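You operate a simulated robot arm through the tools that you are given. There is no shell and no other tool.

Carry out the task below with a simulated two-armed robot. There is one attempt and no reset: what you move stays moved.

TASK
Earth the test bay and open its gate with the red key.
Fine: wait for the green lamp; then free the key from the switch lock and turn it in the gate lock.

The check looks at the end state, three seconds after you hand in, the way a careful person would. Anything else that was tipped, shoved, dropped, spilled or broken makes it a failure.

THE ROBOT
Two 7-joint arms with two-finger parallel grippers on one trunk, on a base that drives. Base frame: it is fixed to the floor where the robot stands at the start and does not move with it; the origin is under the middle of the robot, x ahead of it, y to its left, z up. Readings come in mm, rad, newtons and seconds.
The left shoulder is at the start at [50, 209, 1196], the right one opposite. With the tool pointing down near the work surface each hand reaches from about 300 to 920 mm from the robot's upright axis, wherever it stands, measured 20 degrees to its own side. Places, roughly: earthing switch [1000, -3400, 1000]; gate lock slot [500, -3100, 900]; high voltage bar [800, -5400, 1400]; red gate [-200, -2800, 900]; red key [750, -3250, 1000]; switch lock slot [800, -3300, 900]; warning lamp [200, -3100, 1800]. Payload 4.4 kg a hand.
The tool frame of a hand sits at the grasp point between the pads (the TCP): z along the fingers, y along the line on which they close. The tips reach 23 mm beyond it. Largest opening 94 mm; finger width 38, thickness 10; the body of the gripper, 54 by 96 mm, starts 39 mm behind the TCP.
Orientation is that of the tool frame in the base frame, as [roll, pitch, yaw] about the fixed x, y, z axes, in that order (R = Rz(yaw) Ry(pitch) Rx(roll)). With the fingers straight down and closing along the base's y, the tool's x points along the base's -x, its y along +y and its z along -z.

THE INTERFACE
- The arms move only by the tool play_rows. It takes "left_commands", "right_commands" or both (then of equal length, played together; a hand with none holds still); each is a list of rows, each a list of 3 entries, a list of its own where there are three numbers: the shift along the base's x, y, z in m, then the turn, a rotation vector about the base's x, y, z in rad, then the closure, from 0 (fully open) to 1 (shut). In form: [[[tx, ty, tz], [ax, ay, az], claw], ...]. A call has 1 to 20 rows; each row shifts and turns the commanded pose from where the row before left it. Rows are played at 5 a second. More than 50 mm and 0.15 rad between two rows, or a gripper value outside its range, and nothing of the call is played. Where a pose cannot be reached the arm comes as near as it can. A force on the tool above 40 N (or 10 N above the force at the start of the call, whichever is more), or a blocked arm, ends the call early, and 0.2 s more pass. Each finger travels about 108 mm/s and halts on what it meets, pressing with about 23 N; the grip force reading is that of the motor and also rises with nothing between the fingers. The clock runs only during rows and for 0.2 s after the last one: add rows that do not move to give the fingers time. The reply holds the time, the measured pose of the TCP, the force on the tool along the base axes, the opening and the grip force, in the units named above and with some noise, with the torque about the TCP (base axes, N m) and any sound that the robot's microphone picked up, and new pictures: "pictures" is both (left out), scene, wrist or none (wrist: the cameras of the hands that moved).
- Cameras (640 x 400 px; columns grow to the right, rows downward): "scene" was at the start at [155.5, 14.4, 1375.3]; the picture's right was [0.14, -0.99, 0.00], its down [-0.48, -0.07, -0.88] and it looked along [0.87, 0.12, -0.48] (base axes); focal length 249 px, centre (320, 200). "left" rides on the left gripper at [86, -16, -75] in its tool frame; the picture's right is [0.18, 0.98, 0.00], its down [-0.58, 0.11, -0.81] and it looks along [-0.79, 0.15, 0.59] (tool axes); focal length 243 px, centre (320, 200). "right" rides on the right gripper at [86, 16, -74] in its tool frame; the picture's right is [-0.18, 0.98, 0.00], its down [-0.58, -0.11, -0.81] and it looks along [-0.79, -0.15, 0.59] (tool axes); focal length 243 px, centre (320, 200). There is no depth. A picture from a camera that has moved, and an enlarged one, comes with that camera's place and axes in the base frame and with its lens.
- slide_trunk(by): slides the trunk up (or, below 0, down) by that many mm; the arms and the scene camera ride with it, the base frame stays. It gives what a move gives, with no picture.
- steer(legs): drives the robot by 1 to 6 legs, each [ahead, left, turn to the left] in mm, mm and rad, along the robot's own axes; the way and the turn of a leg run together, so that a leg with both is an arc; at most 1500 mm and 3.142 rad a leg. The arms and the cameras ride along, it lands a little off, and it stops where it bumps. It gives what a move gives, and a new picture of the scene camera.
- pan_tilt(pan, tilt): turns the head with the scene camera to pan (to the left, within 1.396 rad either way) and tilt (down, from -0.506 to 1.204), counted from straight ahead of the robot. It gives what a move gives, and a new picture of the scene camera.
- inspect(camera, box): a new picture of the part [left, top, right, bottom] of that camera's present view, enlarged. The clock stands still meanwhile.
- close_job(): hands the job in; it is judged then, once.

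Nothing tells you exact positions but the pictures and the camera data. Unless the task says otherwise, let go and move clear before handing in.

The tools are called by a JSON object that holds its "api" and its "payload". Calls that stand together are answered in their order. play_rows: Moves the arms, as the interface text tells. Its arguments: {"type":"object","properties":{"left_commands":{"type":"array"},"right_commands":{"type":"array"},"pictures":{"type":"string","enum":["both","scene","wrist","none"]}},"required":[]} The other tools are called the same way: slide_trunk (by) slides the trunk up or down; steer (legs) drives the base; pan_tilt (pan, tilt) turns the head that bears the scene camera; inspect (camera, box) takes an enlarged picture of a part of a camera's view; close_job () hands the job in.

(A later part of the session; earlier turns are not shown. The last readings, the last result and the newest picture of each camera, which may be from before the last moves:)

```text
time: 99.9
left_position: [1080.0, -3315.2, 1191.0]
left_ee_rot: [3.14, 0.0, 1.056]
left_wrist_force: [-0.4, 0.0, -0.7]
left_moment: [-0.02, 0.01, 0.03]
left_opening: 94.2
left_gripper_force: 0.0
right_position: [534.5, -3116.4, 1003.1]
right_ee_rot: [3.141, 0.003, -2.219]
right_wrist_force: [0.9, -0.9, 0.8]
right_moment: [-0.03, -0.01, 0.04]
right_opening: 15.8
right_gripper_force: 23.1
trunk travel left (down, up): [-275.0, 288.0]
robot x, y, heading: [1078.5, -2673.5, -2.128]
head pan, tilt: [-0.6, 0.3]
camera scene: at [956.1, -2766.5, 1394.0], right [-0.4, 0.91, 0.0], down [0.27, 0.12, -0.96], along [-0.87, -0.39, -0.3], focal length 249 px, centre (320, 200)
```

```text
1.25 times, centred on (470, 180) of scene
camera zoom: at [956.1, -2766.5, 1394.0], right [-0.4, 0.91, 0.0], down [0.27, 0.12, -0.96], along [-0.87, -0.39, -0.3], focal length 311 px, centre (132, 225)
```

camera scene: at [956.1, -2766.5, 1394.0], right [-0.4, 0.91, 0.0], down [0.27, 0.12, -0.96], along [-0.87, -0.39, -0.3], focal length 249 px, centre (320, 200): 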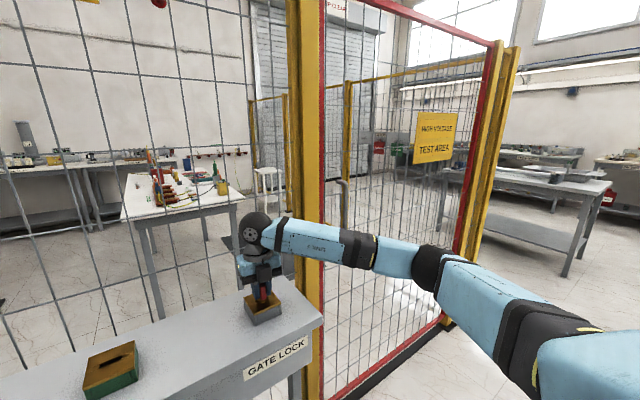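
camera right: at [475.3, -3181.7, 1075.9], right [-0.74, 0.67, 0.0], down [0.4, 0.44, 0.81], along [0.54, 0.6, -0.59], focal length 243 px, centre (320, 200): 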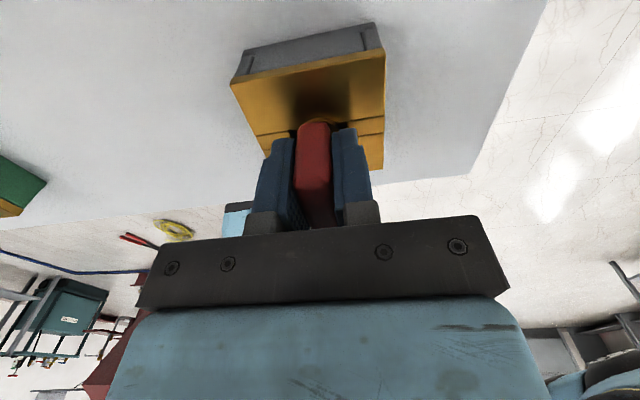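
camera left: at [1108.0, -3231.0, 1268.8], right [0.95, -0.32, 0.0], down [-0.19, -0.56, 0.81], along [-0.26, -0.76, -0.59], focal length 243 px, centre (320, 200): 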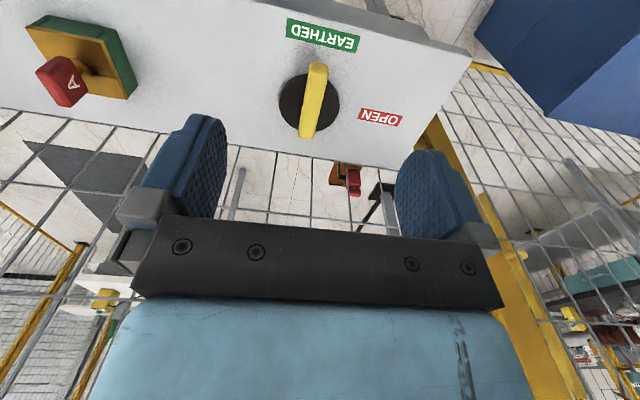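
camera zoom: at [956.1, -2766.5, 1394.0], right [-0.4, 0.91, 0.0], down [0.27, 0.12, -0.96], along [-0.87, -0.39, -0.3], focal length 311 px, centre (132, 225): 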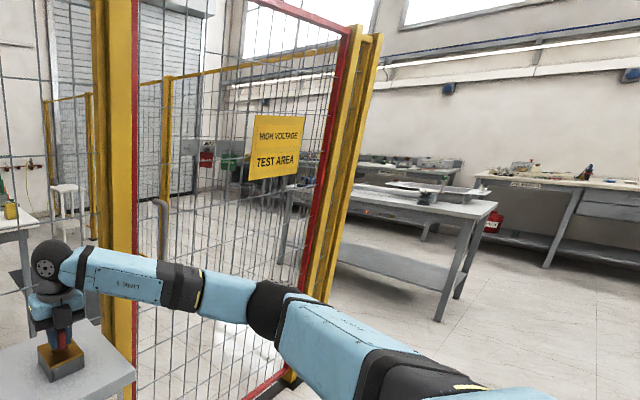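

The gate has a vertical grab handle near the latch side and is still closed; it probably has to be pulled after unlocking. First I'll feel for the lock's end stop a little further.

{"api": "play_rows", "payload": {"right_commands": [[[0, 0, 0], [0, 0, -0.06], 1], [[0, 0, 0], [0, 0, -0.06], 1], [[0, 0, 0], [0, 0, 0], 1]], "pictures": "wrist"}}

{"api": "inspect", "payload": {"camera": "right", "box": [220, 0, 420, 240]}}

```text
time: 100.7
left_position: [1080.4, -3315.8, 1191.5]
left_ee_rot: [-3.14, 0.0, 1.057]
left_wrist_force: [0.2, 0.0, -0.3]
left_moment: [-0.03, 0.0, -0.01]
left_opening: 93.7
left_gripper_force: 0.1
right_position: [534.4, -3115.3, 1001.9]
right_ee_rot: [-3.141, -0.001, -2.338]
right_wrist_force: [1.6, -1.9, 1.5]
right_moment: [0.02, 0.05, 0.94]
right_opening: 18.1
right_gripper_force: 23.1
trunk travel left (down, up): [-275.0, 288.0]
robot x, y, heading: [1077.2, -2670.6, -2.129]
head pan, tilt: [-0.6, 0.3]
camera right: at [463.1, -3167.2, 1075.9], right [-0.58, 0.81, 0.0], down [0.48, 0.34, 0.81], along [0.66, 0.47, -0.59], focal length 243 px, centre (320, 200)
```

right: 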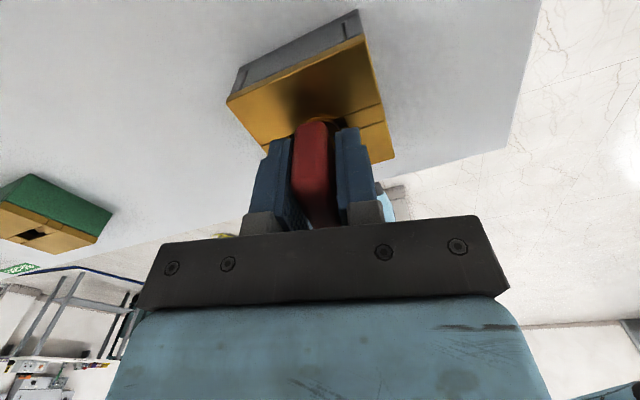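

```text
1.67 times, centred on (320, 120) of right
camera zoom: at [463.1, -3167.2, 1075.9], right [-0.58, 0.81, 0.0], down [0.48, 0.34, 0.81], along [0.66, 0.47, -0.59], focal length 404 px, centre (320, 333)
```

zoom: 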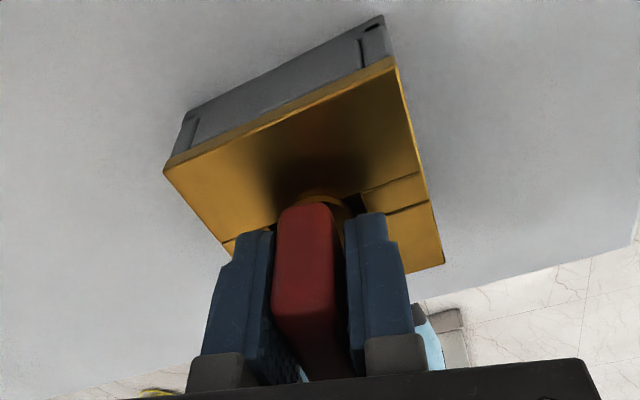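

There's the end stop (torque 0.9 N·m, fingers spreading). I'll ease back to neutral load, release the key and lift off.

{"api": "play_rows", "payload": {"right_commands": [[[0, 0, 0], [0, 0, 0.05], 1], [[0, 0, 0], [0, 0, 0.05], 0.9], [[0, 0, 0], [0, 0, 0], 0.7], [[0, 0, 0], [0, 0, 0], 0.3], [[0, 0, 0], [0, 0, 0], 0], [[0, 0, 0], [0, 0, 0], 0], [[0, 0, 0.02], [0, 0, 0], 0], [[0, 0, 0.03], [0, 0, 0], 0], [[0, 0, 0.04], [0, 0, 0], 0], [[0, 0, 0.04], [0, 0, 0], 0], [[0, 0, 0], [0, 0, 0], 0]], "pictures": "both"}}

{"api": "pan_tilt", "payload": {"pan": -0.3, "tilt": 0.5}}

{"api": "inspect", "payload": {"camera": "right", "box": [220, 0, 420, 130]}}

```text
time: 103.1
left_position: [1078.5, -3315.0, 1192.1]
left_ee_rot: [-3.141, 0.001, 1.056]
left_wrist_force: [-1.1, 1.0, 0.3]
left_moment: [0.01, 0.0, -0.01]
left_opening: 94.0
left_gripper_force: 0.0
right_position: [531.8, -3115.6, 1133.5]
right_ee_rot: [-3.14, -0.002, -2.239]
right_wrist_force: [-0.2, -0.1, 0.1]
right_moment: [0.01, 0.03, -0.02]
right_opening: 94.0
right_gripper_force: 0.0
trunk travel left (down, up): [-275.0, 288.0]
robot x, y, heading: [1074.5, -2677.6, -2.126]
head pan, tilt: [-0.6, 0.3]
camera scene: at [955.4, -2766.5, 1394.0], right [-0.4, 0.92, 0.0], down [0.27, 0.12, -0.96], along [-0.87, -0.39, -0.3], focal length 249 px, centre (320, 200)
camera right: at [465.8, -3173.8, 1207.0], right [-0.66, 0.75, 0.0], down [0.45, 0.39, 0.81], along [0.61, 0.53, -0.59], focal length 243 px, centre (320, 200)
```

scene: 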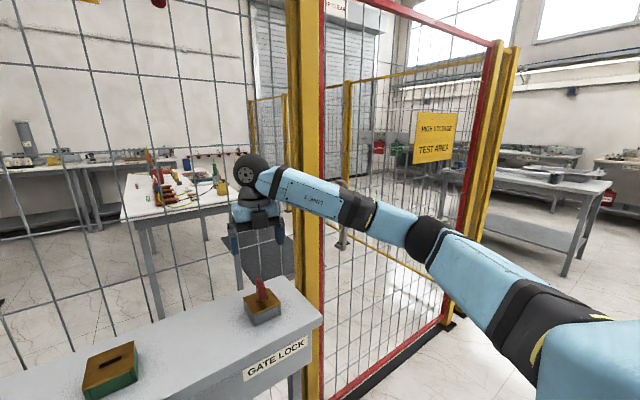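
right: 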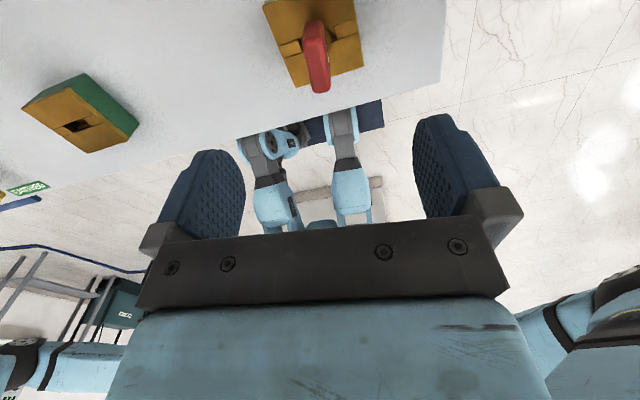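

```text
time: 103.9
left_position: [1079.2, -3316.1, 1191.8]
left_ee_rot: [-3.141, 0.0, 1.056]
left_wrist_force: [0.3, 0.8, -0.1]
left_moment: [0.0, -0.02, 0.0]
left_opening: 93.7
left_gripper_force: 0.0
right_position: [532.8, -3116.9, 1133.1]
right_ee_rot: [-3.141, 0.001, -2.237]
right_wrist_force: [0.3, 0.1, 0.5]
right_moment: [0.0, -0.02, -0.02]
right_opening: 94.0
right_gripper_force: 0.1
trunk travel left (down, up): [-275.0, 288.0]
robot x, y, heading: [1080.9, -2673.4, -2.129]
head pan, tilt: [-0.3, 0.499]
camera scene: at [972.6, -2788.3, 1375.7], right [-0.66, 0.76, 0.0], down [0.36, 0.31, -0.88], along [-0.66, -0.58, -0.48], focal length 249 px, centre (320, 200)
```

scene: 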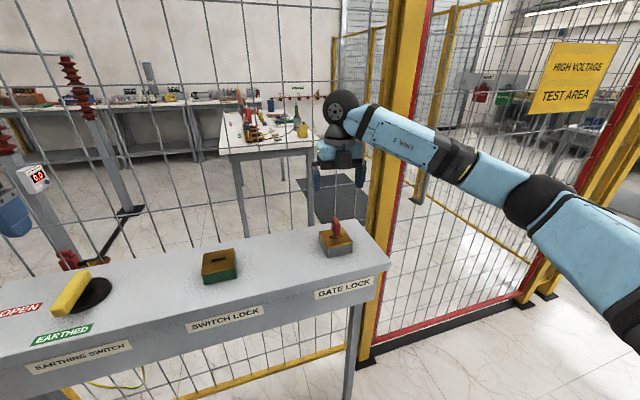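

```text
3.08 times, centred on (320, 65) of right
camera zoom: at [466.5, -3173.7, 1207.1], right [-0.66, 0.75, 0.0], down [0.45, 0.39, 0.81], along [0.61, 0.53, -0.59], focal length 746 px, centre (320, 615)
```

zoom: 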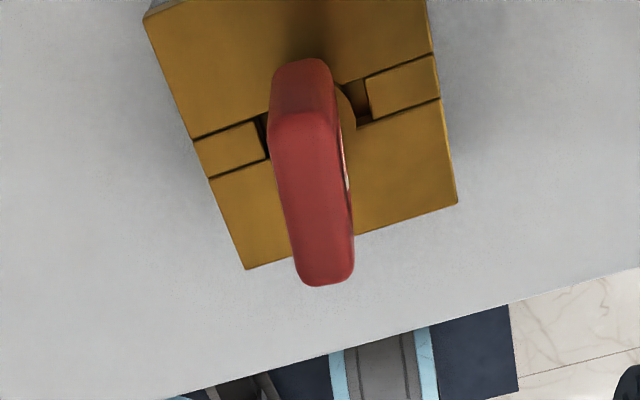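

The key now sits turned in the gate lock. I'll retract the right hand toward me so I can see the gate properly.

{"api": "play_rows", "payload": {"right_commands": [[[0, 0, 0.02], [0, 0, 0.14], 0], [[0.013, 0.021, 0.01], [0, 0, 0.14], 0], [[0.013, 0.021, 0.01], [0, 0, 0.14], 0], [[0.013, 0.021, 0], [0, 0, 0.14], 0], [[0.013, 0.021, 0], [0, 0, 0.14], 0], [[0.013, 0.021, 0], [0, 0, 0.14], 0], [[0.013, 0.021, 0], [0, 0, 0.14], 0], [[0.013, 0.021, 0], [0, 0, 0.14], 0], [[0.013, 0.021, 0], [0, 0, 0.14], 0], [[0.013, 0.021, 0], [0, 0, 0.14], 0], [[0.013, 0.021, 0], [0, 0, 0.14], 0], [[0, 0, 0], [0, 0, 0.14], 0], [[0, 0, 0], [0, 0, 0.14], 0], [[0, 0, 0], [0, 0, 0.14], 0], [[0, 0, 0], [0, 0, 0.14], 0], [[0, 0, 0], [0, 0, 0], 0]], "pictures": "scene"}}

{"api": "pan_tilt", "payload": {"pan": -0.7, "tilt": 0.2}}

```text
time: 107.3
left_position: [1079.7, -3315.3, 1191.7]
left_ee_rot: [3.14, 0.001, 1.055]
left_wrist_force: [-0.4, 0.4, 0.5]
left_moment: [0.05, 0.01, 0.04]
left_opening: 94.4
left_gripper_force: 0.0
right_position: [664.0, -2907.0, 1172.3]
right_ee_rot: [-3.141, -0.001, -0.138]
right_wrist_force: [0.5, 0.0, 0.0]
right_moment: [0.0, 0.01, -0.03]
right_opening: 94.1
right_gripper_force: 0.0
trunk travel left (down, up): [-275.0, 288.0]
robot x, y, heading: [1077.5, -2677.1, -2.129]
head pan, tilt: [-0.3, 0.499]
camera scene: at [972.7, -2788.3, 1375.6], right [-0.66, 0.75, 0.0], down [0.36, 0.31, -0.88], along [-0.66, -0.58, -0.48], focal length 249 px, centre (320, 200)
```

scene: 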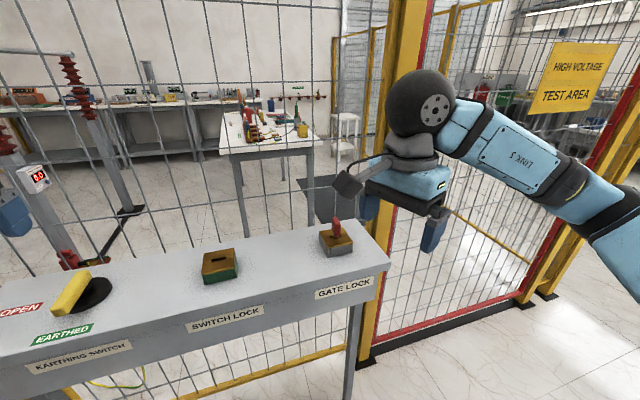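

```text
time: 108.2
left_position: [1078.7, -3314.4, 1192.0]
left_ee_rot: [-3.141, 0.0, 1.056]
left_wrist_force: [-0.4, -0.8, 0.1]
left_moment: [0.0, 0.01, 0.01]
left_opening: 94.3
left_gripper_force: 0.2
right_position: [663.1, -2906.5, 1172.2]
right_ee_rot: [3.141, 0.0, -0.14]
right_wrist_force: [-0.4, -0.4, -0.9]
right_moment: [0.02, 0.02, 0.02]
right_opening: 94.0
right_gripper_force: 0.0
trunk travel left (down, up): [-275.0, 288.0]
robot x, y, heading: [1079.9, -2672.6, -2.121]
head pan, tilt: [-0.7, 0.201]
camera scene: at [952.8, -2757.7, 1403.3], right [-0.31, 0.95, 0.0], down [0.19, 0.06, -0.98], along [-0.93, -0.3, -0.2], focal length 249 px, centre (320, 200)
```

scene: 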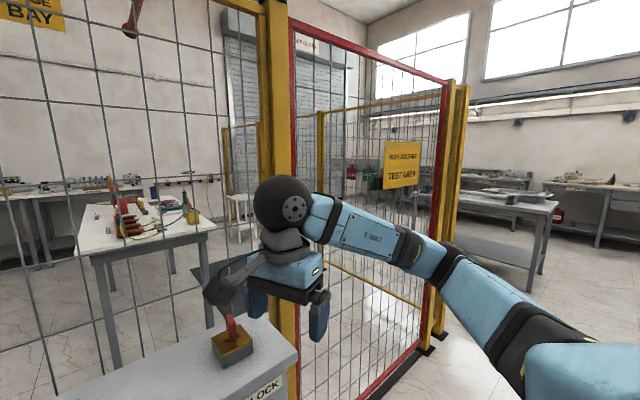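

The gate still appears closed; the triangulated grab handle is a vertical bar at about (150, −3040), z≈920–1200 on my side of the gate. I'll look closely at the latch side and the lamp.

{"api": "inspect", "payload": {"camera": "scene", "box": [250, 0, 350, 180]}}

{"api": "inspect", "payload": {"camera": "scene", "box": [200, 150, 360, 400]}}

{"api": "inspect", "payload": {"camera": "scene", "box": [360, 60, 480, 360]}}

```text
2.22 times, centred on (300, 90) of scene
camera zoom: at [952.8, -2757.7, 1403.3], right [-0.31, 0.95, 0.0], down [0.19, 0.06, -0.98], along [-0.93, -0.3, -0.2], focal length 552 px, centre (364, 444)
```

zoom: 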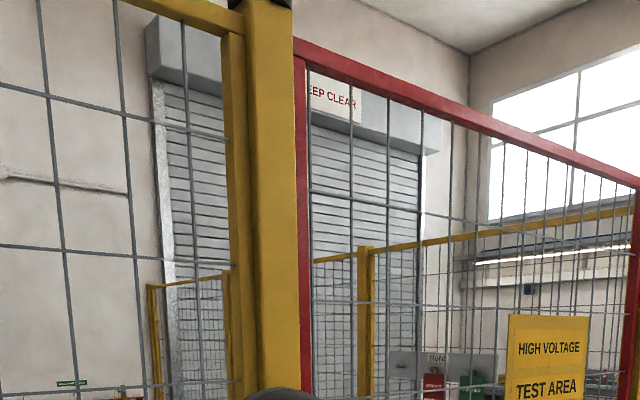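

```text
1.60 times, centred on (280, 275) of scene
camera zoom: at [952.8, -2757.7, 1403.3], right [-0.31, 0.95, 0.0], down [0.19, 0.06, -0.98], along [-0.93, -0.3, -0.2], focal length 398 px, centre (384, 80)
```

zoom: 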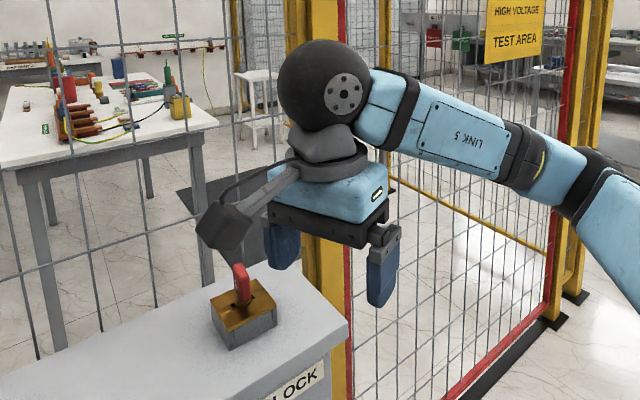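

```text
1.33 times, centred on (420, 210) of scene
camera zoom: at [952.8, -2757.7, 1403.3], right [-0.31, 0.95, 0.0], down [0.19, 0.06, -0.98], along [-0.93, -0.3, -0.2], focal length 332 px, centre (187, 187)
```

zoom: 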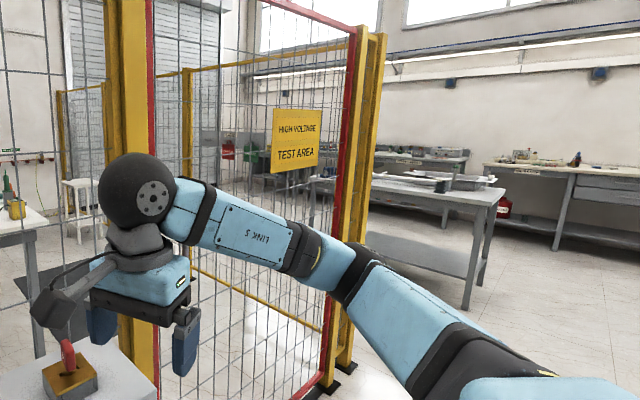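

The key is turned and the lamp is green, but the gate itself is still shut; it has a pull handle on my side. I'll tuck the left hand back, sidestep right and inspect the handle to try opening the gate gently.

{"api": "play_rows", "payload": {"left_commands": [[[0.013, 0.021, 0.01], [0, 0, 0], 0], [[0.013, 0.021, 0.01], [0, 0, 0], 0], [[0.013, 0.021, 0.01], [0, 0, 0], 0], [[0.013, 0.021, 0.01], [0, 0, 0], 0], [[0.013, 0.021, 0], [0, 0, 0], 0], [[0.013, 0.021, 0], [0, 0, 0], 0], [[0, 0, 0], [0, 0, 0], 0]], "right_commands": [[[0.013, 0.021, 0.01], [0, 0, 0.14], 0], [[0.013, 0.021, 0.01], [0, 0, 0.14], 0], [[0, 0, 0], [0, 0, 0.14], 0], [[0, 0, 0], [0, 0, 0.14], 0], [[0, 0, 0], [0, 0, 0.14], 0], [[0, 0, 0], [0, 0, 0.14], 0], [[0, 0, 0], [0, 0, 0.14], 0]], "pictures": "none"}}

{"api": "steer", "payload": {"legs": [[0, -300, 0]]}}

{"api": "pan_tilt", "payload": {"pan": -0.2, "tilt": 0.35}}

```text
time: 109.8
left_position: [1157.2, -3191.4, 1232.9]
left_ee_rot: [-3.141, -0.001, 1.056]
left_wrist_force: [-0.8, 1.0, 0.6]
left_moment: [0.02, 0.0, 0.0]
left_opening: 94.1
left_gripper_force: 0.1
right_position: [689.0, -2864.1, 1191.7]
right_ee_rot: [-3.14, 0.002, 0.843]
right_wrist_force: [-0.2, -0.1, -0.1]
right_moment: [0.02, 0.01, 0.02]
right_opening: 94.0
right_gripper_force: 0.1
trunk travel left (down, up): [-275.0, 288.0]
robot x, y, heading: [1079.3, -2672.8, -2.126]
head pan, tilt: [-0.7, 0.201]
```

```text
time: 113.1
left_position: [899.6, -3031.0, 1232.8]
left_ee_rot: [3.141, -0.001, 1.056]
left_wrist_force: [0.3, 0.1, 0.2]
left_moment: [0.01, 0.0, 0.0]
left_opening: 94.2
left_gripper_force: 0.1
right_position: [430.2, -2701.8, 1190.9]
right_ee_rot: [3.141, 0.0, 0.839]
right_wrist_force: [-1.1, 0.2, -0.3]
right_moment: [0.01, 0.01, -0.01]
right_opening: 93.9
right_gripper_force: 0.1
trunk travel left (down, up): [-275.0, 288.0]
robot x, y, heading: [820.5, -2509.5, -2.127]
head pan, tilt: [-0.7, 0.201]
camera scene: at [694.1, -2596.7, 1403.3], right [-0.31, 0.95, 0.0], down [0.19, 0.06, -0.98], along [-0.93, -0.3, -0.2], focal length 249 px, centre (320, 200)
```

scene: 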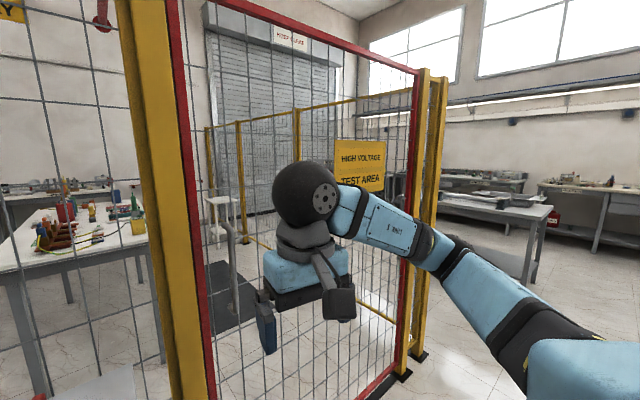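

```text
time: 114.0
left_position: [898.7, -3029.0, 1233.6]
left_ee_rot: [-3.14, 0.0, 1.056]
left_wrist_force: [-1.2, 0.4, 0.0]
left_moment: [0.0, 0.01, 0.01]
left_opening: 94.0
left_gripper_force: 0.1
right_position: [430.0, -2702.7, 1191.2]
right_ee_rot: [-3.141, -0.001, 0.841]
right_wrist_force: [-0.6, -0.2, 0.1]
right_moment: [-0.01, 0.01, -0.02]
right_opening: 94.0
right_gripper_force: 0.0
trunk travel left (down, up): [-275.0, 288.0]
robot x, y, heading: [821.1, -2514.8, -2.13]
head pan, tilt: [-0.201, 0.351]
camera scene: at [718.7, -2635.6, 1389.4], right [-0.73, 0.69, 0.0], down [0.24, 0.25, -0.94], along [-0.65, -0.68, -0.34], focal length 249 px, centre (320, 200)
```

scene: 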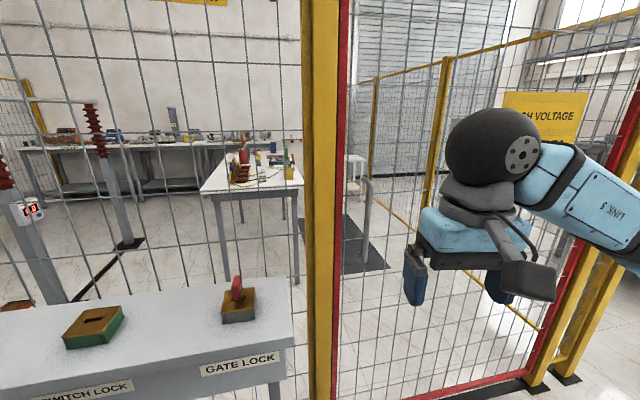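

{"api": "inspect", "payload": {"camera": "scene", "box": [320, 150, 420, 290]}}

{"api": "inspect", "payload": {"camera": "scene", "box": [210, 260, 290, 340]}}

```text
2.86 times, centred on (370, 220) of scene
camera zoom: at [718.7, -2635.6, 1389.4], right [-0.73, 0.69, 0.0], down [0.24, 0.25, -0.94], along [-0.65, -0.68, -0.34], focal length 710 px, centre (177, 143)
```

zoom: 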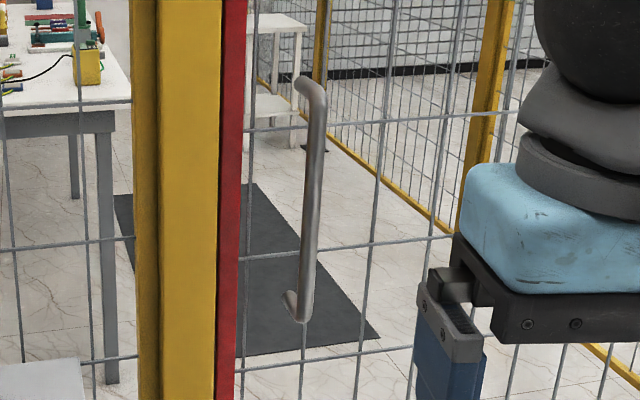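

```text
5.00 times, centred on (250, 300) of scene
camera zoom: at [718.7, -2635.6, 1389.4], right [-0.73, 0.69, 0.0], down [0.24, 0.25, -0.94], along [-0.65, -0.68, -0.34], focal length 1243 px, centre (670, -300)
```

zoom: 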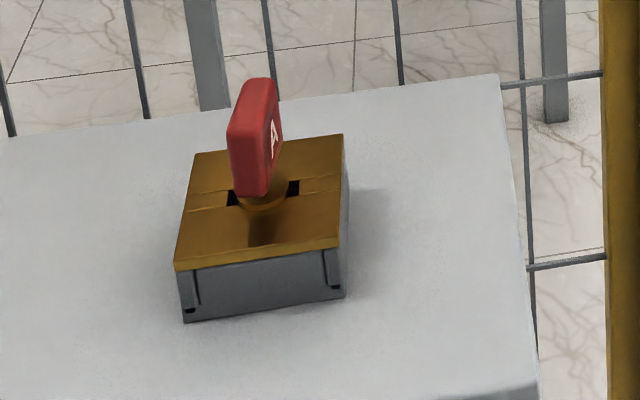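

The pull handle is a vertical bar at about (164, −3017), z≈956–1190, standing ~45 mm off the gate. I'll point the right hand forward (fingers toward the gate, closing sideways) and bring it to about 120 mm in front of the bar.

{"api": "play_rows", "payload": {"right_commands": [[[0, 0, 0], [0, 0, 0.092], 0], [[0, 0, 0], [0, 0, 0.0915], 0], [[-0.017, -0.0177, -0.00925], [-0.1119, 0.068, 0], 0], [[-0.017, -0.0177, -0.00925], [-0.1119, 0.068, 0], 0], [[-0.017, -0.0177, -0.00925], [-0.1119, 0.068, 0], 0], [[-0.017, -0.0177, -0.00925], [-0.1119, 0.068, 0], 0], [[-0.017, -0.0177, -0.00925], [-0.1119, 0.068, 0], 0], [[-0.017, -0.0177, -0.00925], [-0.1119, 0.068, 0], 0], [[-0.017, -0.0177, -0.00925], [-0.1119, 0.068, 0], 0], [[-0.017, -0.0177, -0.00925], [-0.1119, 0.068, 0], 0], [[-0.017, -0.0177, -0.00925], [-0.1119, 0.068, 0], 0], [[-0.017, -0.0177, -0.00925], [-0.1119, 0.068, 0], 0], [[-0.017, -0.0177, -0.00925], [-0.1119, 0.068, 0], 0], [[-0.017, -0.0177, -0.00925], [-0.1119, 0.068, 0], 0], [[0, 0, 0], [0, 0, 0], 0]], "pictures": "both"}}

```text
time: 117.2
left_position: [899.0, -3029.8, 1233.6]
left_ee_rot: [-3.141, -0.001, 1.057]
left_wrist_force: [0.9, -0.1, 0.1]
left_moment: [-0.02, 0.02, 0.0]
left_opening: 93.9
left_gripper_force: 0.0
right_position: [265.3, -2870.2, 1107.6]
right_ee_rot: [3.072, 1.236, 0.998]
right_wrist_force: [-0.9, 0.1, 0.8]
right_moment: [0.01, 0.0, 0.03]
right_opening: 94.2
right_gripper_force: 0.1
right hand out of reach, approached as far as the arm can: row 12, 13, 14
trunk travel left (down, up): [-275.0, 288.0]
robot x, y, heading: [821.2, -2514.3, -2.126]
head pan, tilt: [-0.201, 0.351]
camera scene: at [718.3, -2635.5, 1389.3], right [-0.73, 0.69, 0.0], down [0.24, 0.25, -0.94], along [-0.64, -0.68, -0.34], focal length 249 px, centre (320, 200)
camera right: at [328.9, -2792.7, 1050.9], right [0.83, -0.53, 0.2], down [0.17, 0.56, 0.81], along [-0.54, -0.64, 0.55], focal length 243 px, centre (320, 200)
```

scene: 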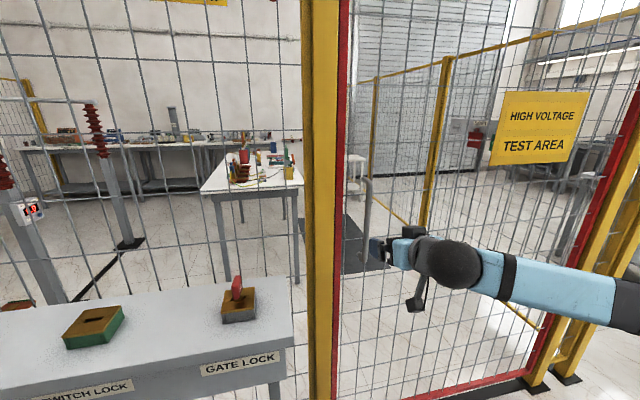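
right: 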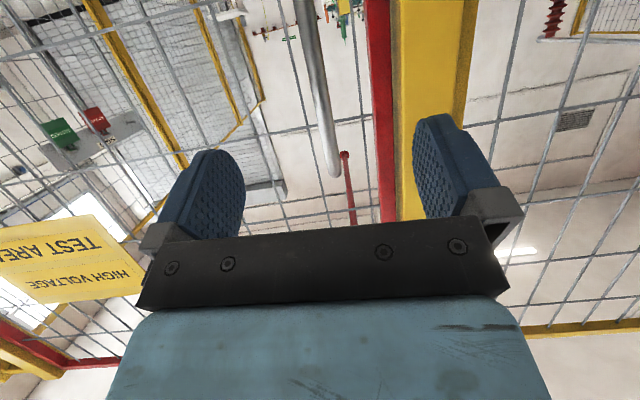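

The hand now points forward, tilted ~19° below horizontal (wrist limit), and the bar lies between the fingers' lines. I'll advance toward the bar in small steps.

{"api": "play_rows", "payload": {"right_commands": [[[-0.0104, -0.0171, -0.005], [0, 0, 0], 0], [[-0.0104, -0.0171, -0.005], [0, 0, 0], 0], [[0, 0, 0], [0, 0, 0], 0]], "pictures": "both"}}

```text
time: 118.0
left_position: [899.3, -3030.0, 1233.7]
left_ee_rot: [3.141, -0.002, 1.056]
left_wrist_force: [0.0, 0.6, 0.4]
left_moment: [0.02, 0.02, 0.0]
left_opening: 94.1
left_gripper_force: 0.0
right_position: [244.4, -2904.3, 1099.2]
right_ee_rot: [3.072, 1.231, 0.997]
right_wrist_force: [-0.1, -0.4, 0.1]
right_moment: [-0.03, -0.07, 0.04]
right_opening: 94.3
right_gripper_force: 0.1
trunk travel left (down, up): [-275.0, 288.0]
robot x, y, heading: [820.1, -2513.0, -2.129]
head pan, tilt: [-0.201, 0.351]
camera scene: at [718.9, -2635.3, 1389.4], right [-0.73, 0.69, 0.0], down [0.24, 0.25, -0.94], along [-0.65, -0.68, -0.34], focal length 249 px, centre (320, 200)
camera right: at [308.6, -2827.1, 1041.9], right [0.83, -0.53, 0.2], down [0.16, 0.56, 0.81], along [-0.54, -0.64, 0.55], focal length 243 px, centre (320, 200)
```

scene: 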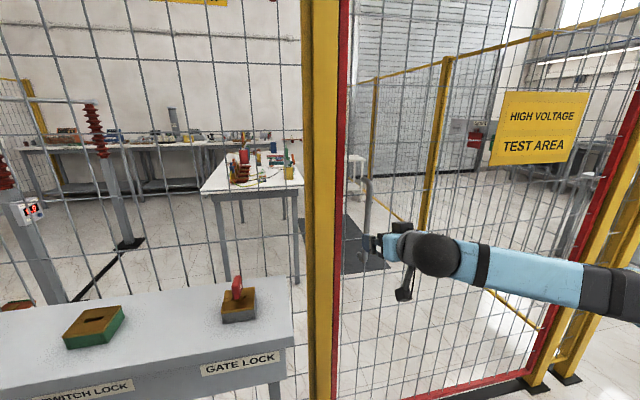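
right: 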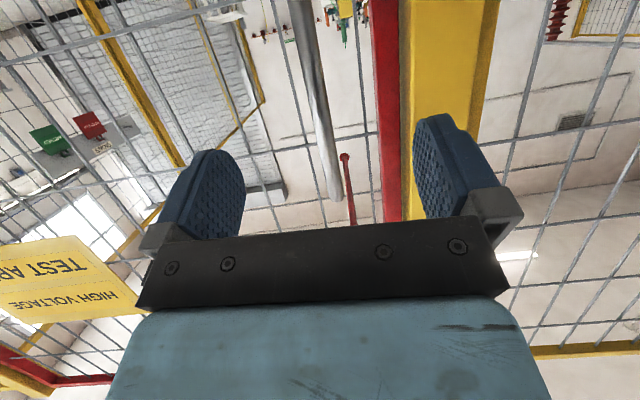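

{"api": "play_rows", "payload": {"right_commands": [[[-0.0149, -0.0231, 0], [0, 0, 0], 0], [[-0.0149, -0.0231, 0], [0, 0, 0], 0], [[-0.0149, -0.0231, 0], [0, 0, 0], 0], [[-0.0149, -0.0231, 0], [0, 0, 0], 0], [[0, 0, 0], [0, 0, 0], 0]], "pictures": "both"}}

{"api": "inspect", "payload": {"camera": "scene", "box": [330, 160, 430, 290]}}

```text
time: 119.2
left_position: [899.5, -3030.3, 1231.6]
left_ee_rot: [3.141, 0.001, 1.057]
left_wrist_force: [0.2, -0.7, 0.3]
left_moment: [0.0, 0.04, 0.0]
left_opening: 94.2
left_gripper_force: 0.0
right_position: [185.6, -2995.3, 1101.3]
right_ee_rot: [3.068, 1.235, 0.996]
right_wrist_force: [0.3, 0.2, -0.3]
right_moment: [-0.02, -0.02, 0.03]
right_opening: 94.2
right_gripper_force: 0.0
trunk travel left (down, up): [-275.0, 288.0]
robot x, y, heading: [820.6, -2513.4, -2.13]
head pan, tilt: [-0.201, 0.351]
camera scene: at [718.9, -2635.1, 1389.4], right [-0.73, 0.69, 0.0], down [0.24, 0.25, -0.94], along [-0.65, -0.68, -0.34], focal length 249 px, centre (320, 200)
camera right: at [248.6, -2918.4, 1043.6], right [0.83, -0.53, 0.2], down [0.17, 0.56, 0.81], along [-0.54, -0.64, 0.55], focal length 243 px, centre (320, 200)
```

scene: 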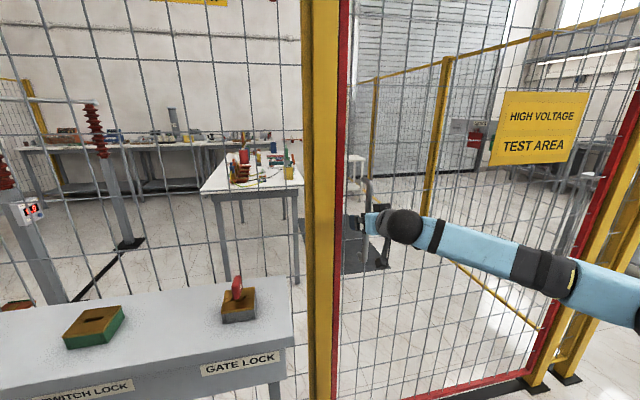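
right: 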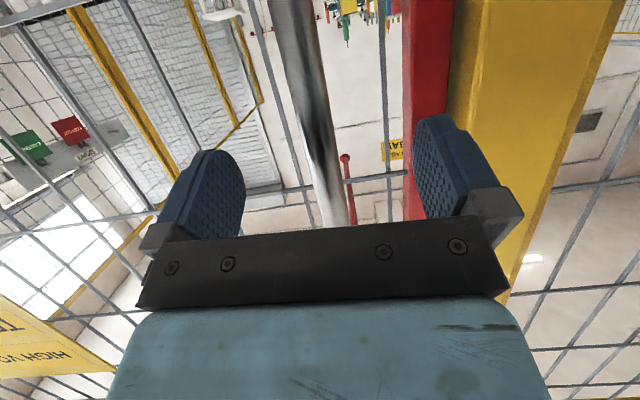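

```text
3.08 times, centred on (380, 225) of scene
camera zoom: at [718.9, -2635.1, 1389.4], right [-0.73, 0.69, 0.0], down [0.24, 0.25, -0.94], along [-0.65, -0.68, -0.34], focal length 765 px, centre (135, 123)
```

zoom: 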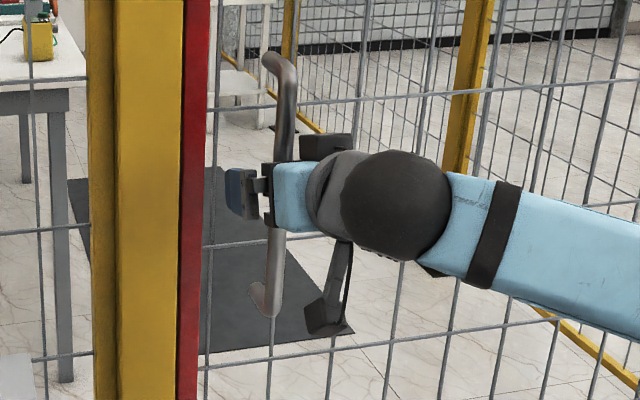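

The bar is between the fingers but still ~45 mm ahead. I'll advance that much and close gently on it.

{"api": "play_rows", "payload": {"right_commands": [[[-0.0104, -0.0171, 0], [0, 0, 0], 0], [[-0.0104, -0.0171, 0], [0, 0, 0], 0], [[0, 0, 0], [0, 0, 0], 0]], "pictures": "both"}}

{"api": "inspect", "payload": {"camera": "scene", "box": [330, 160, 430, 290]}}

```text
time: 120.0
left_position: [899.0, -3030.0, 1233.4]
left_ee_rot: [-3.14, -0.001, 1.055]
left_wrist_force: [-0.5, 0.1, 0.1]
left_moment: [0.0, 0.0, -0.02]
left_opening: 94.0
left_gripper_force: 0.1
right_position: [164.4, -3030.0, 1101.4]
right_ee_rot: [3.072, 1.236, 0.995]
right_wrist_force: [0.2, 1.1, -0.3]
right_moment: [-0.05, 0.01, -0.07]
right_opening: 94.0
right_gripper_force: 0.0
trunk travel left (down, up): [-275.0, 288.0]
robot x, y, heading: [818.8, -2513.2, -2.124]
head pan, tilt: [-0.201, 0.351]
camera scene: at [718.7, -2635.5, 1389.3], right [-0.73, 0.69, 0.0], down [0.24, 0.25, -0.94], along [-0.65, -0.68, -0.34], focal length 249 px, centre (320, 200)
camera right: at [228.0, -2953.5, 1043.0], right [0.83, -0.53, 0.2], down [0.17, 0.56, 0.81], along [-0.54, -0.64, 0.55], focal length 243 px, centre (320, 200)
```

scene: 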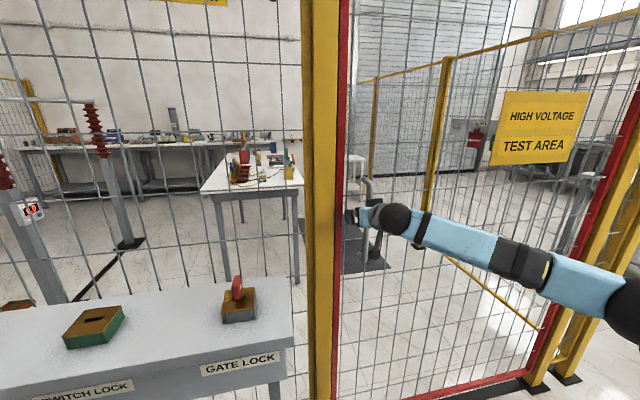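
right: 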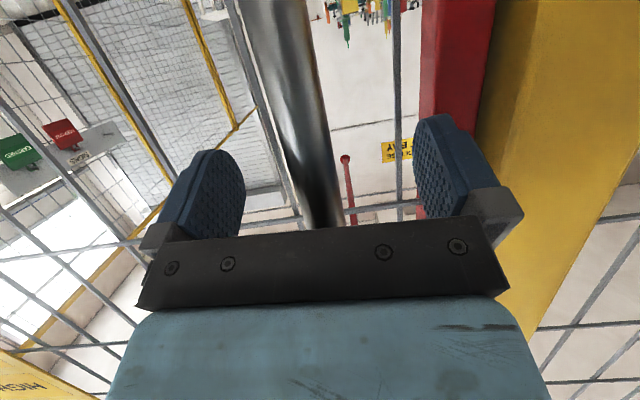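

```text
3.08 times, centred on (380, 225) of scene
camera zoom: at [718.7, -2635.5, 1389.3], right [-0.73, 0.69, 0.0], down [0.24, 0.25, -0.94], along [-0.65, -0.68, -0.34], focal length 765 px, centre (135, 123)
```

zoom: 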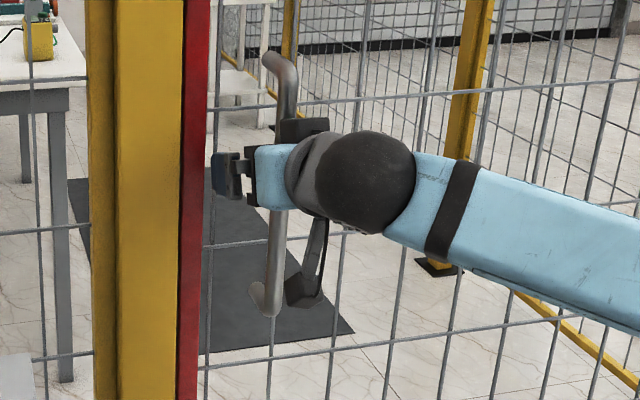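

The bar is now ~13 mm beyond the TCP, inside the fingertips. I'll go 8 mm more and close on it.

{"api": "play_rows", "payload": {"right_commands": [[[-0.0042, -0.0068, 0], [0, 0, 0], 0], [[0, 0, 0], [0, 0, 0], 0.4], [[0, 0, 0], [0, 0, 0], 0.7], [[0, 0, 0], [0, 0, 0], 1], [[0, 0, 0], [0, 0, 0], 1], [[0, 0, 0], [0, 0, 0], 1], [[0, 0, 0], [0, 0, 0], 1]], "pictures": "wrist"}}

```text
time: 120.4
left_position: [896.2, -3026.8, 1234.5]
left_ee_rot: [3.139, 0.003, 1.051]
left_wrist_force: [-0.2, -0.2, 0.3]
left_moment: [0.02, -0.02, 0.0]
left_opening: 94.2
left_gripper_force: 0.1
right_position: [157.3, -3028.1, 1100.0]
right_ee_rot: [3.069, 1.232, 0.985]
right_wrist_force: [10.2, 45.6, 8.6]
right_moment: [-0.56, 0.6, -2.35]
right_opening: 60.0
right_gripper_force: 2.9
trunk travel left (down, up): [-275.0, 288.0]
robot x, y, heading: [821.4, -2507.1, -2.131]
head pan, tilt: [-0.201, 0.351]
stopped in row 2 (right hand): the force on the tool passed its limit at 45 N (the readings are from after the stop); the commanded pose is now the measured one
camera right: at [222.2, -2950.9, 1042.2], right [0.82, -0.54, 0.2], down [0.17, 0.56, 0.81], along [-0.55, -0.63, 0.55], focal length 243 px, centre (320, 200)
```

right: 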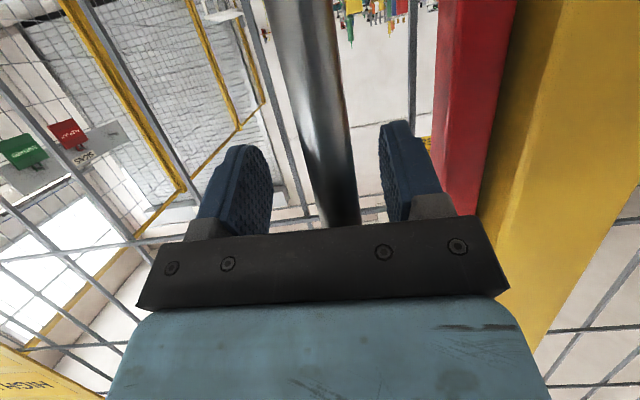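

The left fingertip touched the mesh (≈44 N pushing back). I'll back off 10 mm and then close on the bar.

{"api": "play_rows", "payload": {"right_commands": [[[0.0052, 0.0085, 0], [0, 0, 0], 0.36], [[0, 0, 0], [0, 0, 0], 0.36], [[0, 0, 0], [0, 0, 0], 0.36]], "pictures": "none"}}

{"api": "play_rows", "payload": {"right_commands": [[[0, 0, 0], [0, 0, 0], 0.6], [[0, 0, 0], [0, 0, 0], 0.7], [[0, 0, 0], [0, 0, 0], 0.75], [[0, 0, 0], [0, 0, 0], 0.75]], "pictures": "wrist"}}

```text
time: 121.2
left_position: [898.8, -3031.0, 1233.4]
left_ee_rot: [-3.14, 0.001, 1.053]
left_wrist_force: [0.5, -0.1, 0.4]
left_moment: [0.01, -0.01, -0.04]
left_opening: 94.0
left_gripper_force: 0.1
right_position: [166.6, -3025.5, 1096.1]
right_ee_rot: [3.071, 1.23, 0.995]
right_wrist_force: [0.2, 0.0, -0.1]
right_moment: [-0.03, 0.01, 0.0]
right_opening: 60.5
right_gripper_force: 0.0
trunk travel left (down, up): [-275.0, 288.0]
robot x, y, heading: [822.5, -2515.3, -2.13]
head pan, tilt: [-0.201, 0.351]
```

```text
time: 122.2
left_position: [898.0, -3029.7, 1232.5]
left_ee_rot: [-3.141, -0.001, 1.055]
left_wrist_force: [-0.7, -0.6, 0.4]
left_moment: [-0.01, -0.01, 0.02]
left_opening: 94.1
left_gripper_force: 0.1
right_position: [166.2, -3024.8, 1096.7]
right_ee_rot: [3.074, 1.229, 0.997]
right_wrist_force: [-0.3, 0.6, -0.4]
right_moment: [-0.02, 0.0, 0.0]
right_opening: 23.3
right_gripper_force: 0.0
trunk travel left (down, up): [-275.0, 288.0]
robot x, y, heading: [820.6, -2509.9, -2.133]
head pan, tilt: [-0.201, 0.351]
camera right: at [230.2, -2948.4, 1039.2], right [0.82, -0.53, 0.2], down [0.16, 0.56, 0.81], along [-0.54, -0.64, 0.55], focal length 243 px, centre (320, 200)
```

right: 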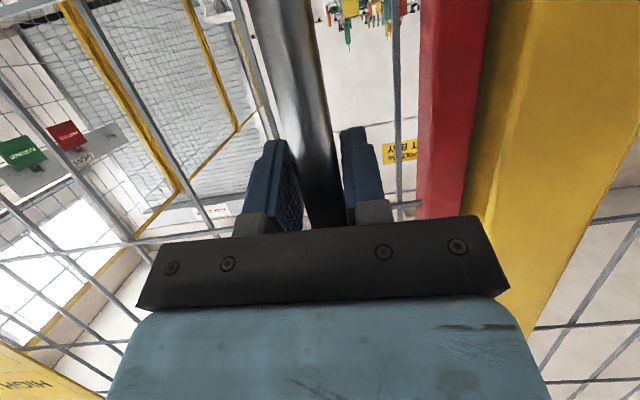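

{"api": "play_rows", "payload": {"right_commands": [[[0, 0, 0], [0, 0, 0], 0.8], [[0, 0, 0], [0, 0, 0], 1], [[0, 0, 0], [0, 0, 0], 1]], "pictures": "wrist"}}

```text
time: 123.0
left_position: [900.5, -3030.6, 1231.8]
left_ee_rot: [-3.14, 0.002, 1.053]
left_wrist_force: [1.1, 0.0, -0.2]
left_moment: [-0.01, 0.01, 0.02]
left_opening: 94.2
left_gripper_force: 0.1
right_position: [167.6, -3026.4, 1095.9]
right_ee_rot: [3.082, 1.227, 1.004]
right_wrist_force: [8.1, -3.6, -1.9]
right_moment: [0.57, 2.07, 0.01]
right_opening: 18.0
right_gripper_force: 45.2
trunk travel left (down, up): [-275.0, 288.0]
robot x, y, heading: [822.1, -2511.4, -2.128]
head pan, tilt: [-0.201, 0.351]
camera right: at [231.6, -2949.1, 1039.3], right [0.83, -0.53, 0.19], down [0.17, 0.55, 0.82], along [-0.54, -0.64, 0.55], focal length 243 px, centre (320, 200)
```

right: 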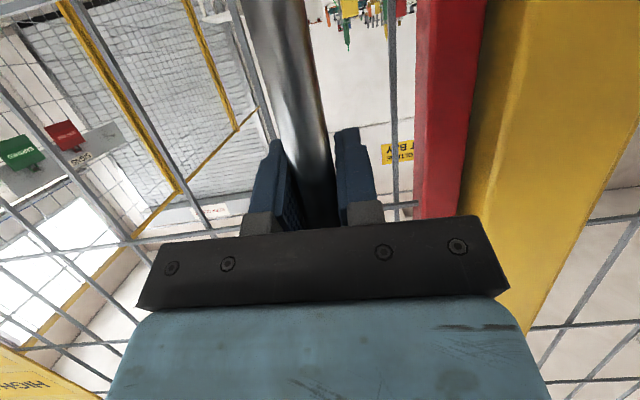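

The bar is gripped (18 mm). Now a gentle pull toward me by 15 mm to see whether the gate is free.

{"api": "play_rows", "payload": {"right_commands": [[[0.0026, 0.0043, 0], [0, 0, 0], 1], [[0.0026, 0.0043, 0], [0, 0, 0], 1], [[0.0026, 0.0043, 0], [0, 0, 0], 1], [[0, 0, 0], [0, 0, 0], 1]], "pictures": "both"}}

```text
time: 124.0
left_position: [899.1, -3032.3, 1231.6]
left_ee_rot: [-3.141, -0.002, 1.055]
left_wrist_force: [0.5, -0.3, -0.4]
left_moment: [-0.05, -0.03, -0.01]
left_opening: 94.4
left_gripper_force: 0.0
right_position: [174.9, -3013.8, 1096.0]
right_ee_rot: [3.08, 1.23, 1.002]
right_wrist_force: [7.7, -9.7, -1.6]
right_moment: [0.34, 1.98, -0.04]
right_opening: 18.2
right_gripper_force: 44.7
trunk travel left (down, up): [-275.0, 288.0]
robot x, y, heading: [819.4, -2511.5, -2.128]
head pan, tilt: [-0.201, 0.351]
camera scene: at [720.3, -2636.5, 1389.3], right [-0.73, 0.69, 0.0], down [0.24, 0.25, -0.94], along [-0.65, -0.68, -0.34], focal length 249 px, centre (320, 200)
camera right: at [238.8, -2936.3, 1039.3], right [0.82, -0.53, 0.19], down [0.17, 0.55, 0.82], along [-0.54, -0.64, 0.55], focal length 243 px, centre (320, 200)
```

scene: 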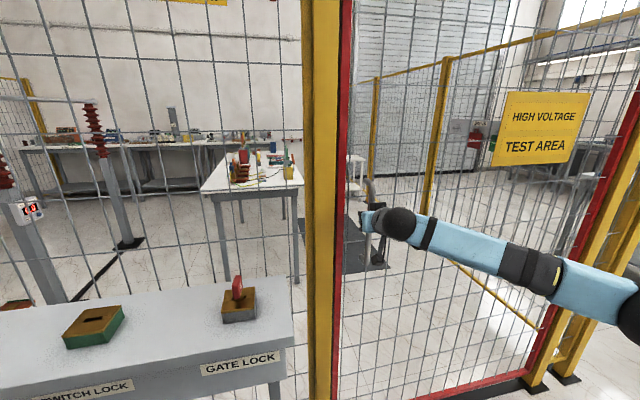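
right: 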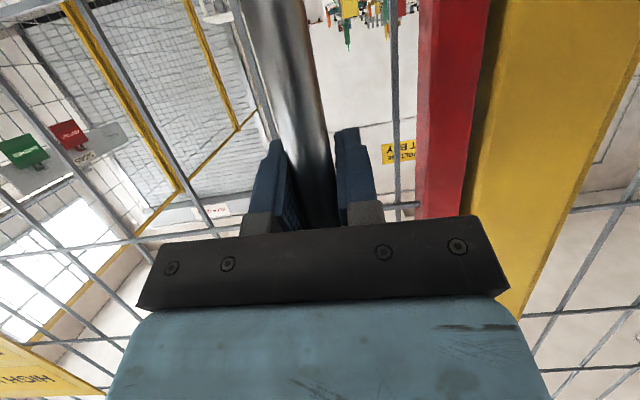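

The gate is unlocked: it followed the pull with only a few newtons. I'll swing it open by driving the base on an arc about the gate hinge (≈(−730, −2525)) while holding the bar, starting with a small leg and checking the force.

{"api": "steer", "payload": {"legs": [[-78.5, -49.9, 0.06]]}}

```text
time: 125.2
left_position: [927.5, -2933.8, 1232.1]
left_ee_rot: [-3.139, 0.001, 1.116]
left_wrist_force: [0.6, 0.6, 0.9]
left_moment: [-0.06, 0.01, 0.01]
left_opening: 94.0
left_gripper_force: 0.1
right_position: [202.2, -2957.5, 1095.8]
right_ee_rot: [3.08, 1.228, 1.064]
right_wrist_force: [14.7, -8.4, -5.7]
right_moment: [1.08, 1.77, -0.02]
right_opening: 18.3
right_gripper_force: 44.8
trunk travel left (down, up): [-275.0, 288.0]
robot x, y, heading: [816.7, -2420.1, -2.067]
head pan, tilt: [-0.201, 0.351]
camera scene: at [724.8, -2548.6, 1389.4], right [-0.77, 0.64, 0.0], down [0.22, 0.26, -0.94], along [-0.6, -0.72, -0.34], focal length 249 px, centre (320, 200)
```

scene: 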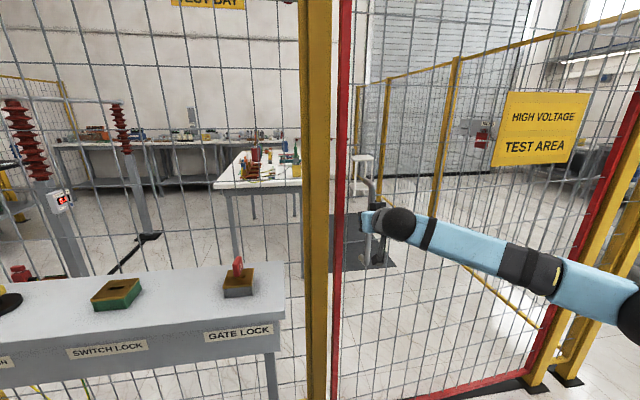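

The gate is swinging open and the robot arc matches well; a small outward radial force (≈17 N) suggests a 3 mm correction. I'll relieve it and continue with further arc legs.

{"api": "play_rows", "payload": {"right_commands": [[[0.0027, -0.0013, 0], [0, 0, 0], 1], [[0, 0, 0], [0, 0, 0], 1]], "pictures": "none"}}

{"api": "steer", "payload": {"legs": [[-131, -82.5, 0.1]]}}

```text
time: 125.8
left_position: [925.2, -2930.0, 1232.5]
left_ee_rot: [-3.141, 0.0, 1.115]
left_wrist_force: [-0.4, -0.1, 0.6]
left_moment: [0.0, 0.01, 0.0]
left_opening: 94.0
left_gripper_force: 0.1
right_position: [203.1, -2958.6, 1096.1]
right_ee_rot: [3.079, 1.229, 1.06]
right_wrist_force: [-4.7, 1.9, 3.3]
right_moment: [1.03, 1.72, 0.02]
right_opening: 18.2
right_gripper_force: 44.9
trunk travel left (down, up): [-275.0, 288.0]
robot x, y, heading: [813.8, -2416.0, -2.063]
head pan, tilt: [-0.201, 0.351]
```

```text
time: 127.2
left_position: [958.4, -2761.7, 1235.3]
left_ee_rot: [3.139, 0.002, 1.218]
left_wrist_force: [0.2, -0.5, 0.6]
left_moment: [-0.02, 0.0, 0.0]
left_opening: 94.3
left_gripper_force: 0.1
right_position: [241.4, -2864.7, 1096.0]
right_ee_rot: [3.067, 1.231, 1.154]
right_wrist_force: [-32.4, 10.8, 10.9]
right_moment: [1.58, 1.53, 0.33]
right_opening: 18.6
right_gripper_force: 44.6
trunk travel left (down, up): [-275.0, 288.0]
robot x, y, heading: [797.6, -2266.5, -1.969]
head pan, tilt: [-0.201, 0.351]
camera scene: at [716.1, -2400.4, 1389.6], right [-0.83, 0.56, 0.0], down [0.2, 0.28, -0.94], along [-0.52, -0.78, -0.34], focal length 249 px, centre (320, 200)
```

scene: 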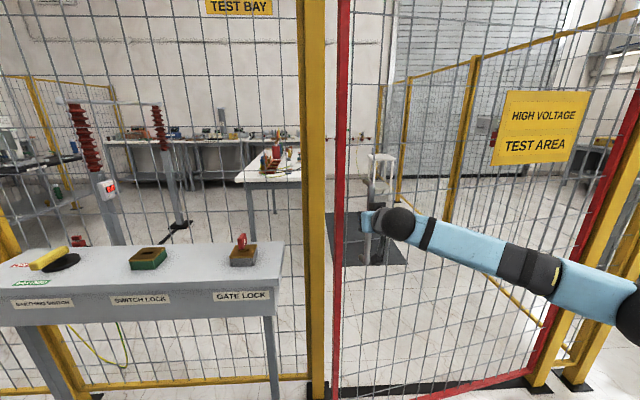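

The gate is about 10° open. A radial force of −34 N built up, so I'll shift the hand ~4.5 mm toward the hinge and continue.

{"api": "play_rows", "payload": {"right_commands": [[[-0.0022, 0.0008, 0], [0, 0, 0], 1], [[-0.0022, 0.0007, 0], [0, 0, 0], 1], [[0, 0, 0], [0, 0, 0], 1]], "pictures": "none"}}

{"api": "steer", "payload": {"legs": [[-104, -68.5, 0.08]]}}

```text
time: 128.0
left_position: [962.8, -2764.6, 1232.1]
left_ee_rot: [-3.139, 0.0, 1.219]
left_wrist_force: [-0.1, 0.0, -0.6]
left_moment: [0.01, -0.04, 0.03]
left_opening: 94.2
left_gripper_force: 0.2
right_position: [241.4, -2867.1, 1097.0]
right_ee_rot: [3.081, 1.228, 1.169]
right_wrist_force: [4.5, -2.0, -2.9]
right_moment: [-0.25, 2.08, 0.14]
right_opening: 18.1
right_gripper_force: 44.4
trunk travel left (down, up): [-275.0, 288.0]
robot x, y, heading: [799.7, -2263.9, -1.957]
head pan, tilt: [-0.201, 0.351]
```

```text
time: 129.2
left_position: [974.5, -2630.0, 1231.8]
left_ee_rot: [-3.141, 0.0, 1.302]
left_wrist_force: [-0.9, -0.5, -0.4]
left_moment: [-0.02, -0.02, 0.01]
left_opening: 94.0
left_gripper_force: 0.1
right_position: [264.4, -2790.2, 1096.6]
right_ee_rot: [3.086, 1.225, 1.258]
right_wrist_force: [19.2, -4.6, -8.0]
right_moment: [0.51, 1.98, 0.0]
right_opening: 18.2
right_gripper_force: 45.0
trunk travel left (down, up): [-275.0, 288.0]
robot x, y, heading: [769.3, -2144.8, -1.878]
head pan, tilt: [-0.201, 0.351]
camera scene: at [704.5, -2290.7, 1389.3], right [-0.87, 0.49, 0.0], down [0.17, 0.3, -0.94], along [-0.46, -0.82, -0.34], focal length 249 px, centre (320, 200)
```

scene: 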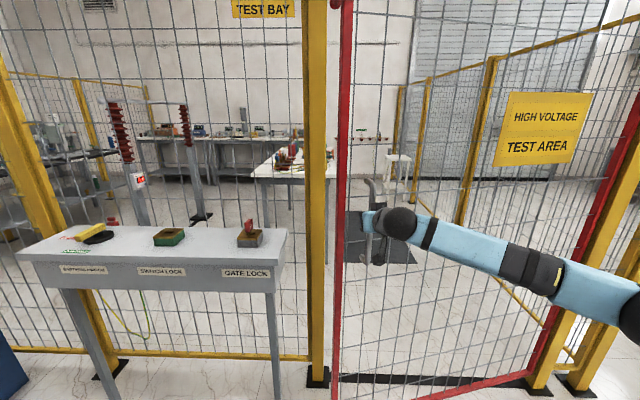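

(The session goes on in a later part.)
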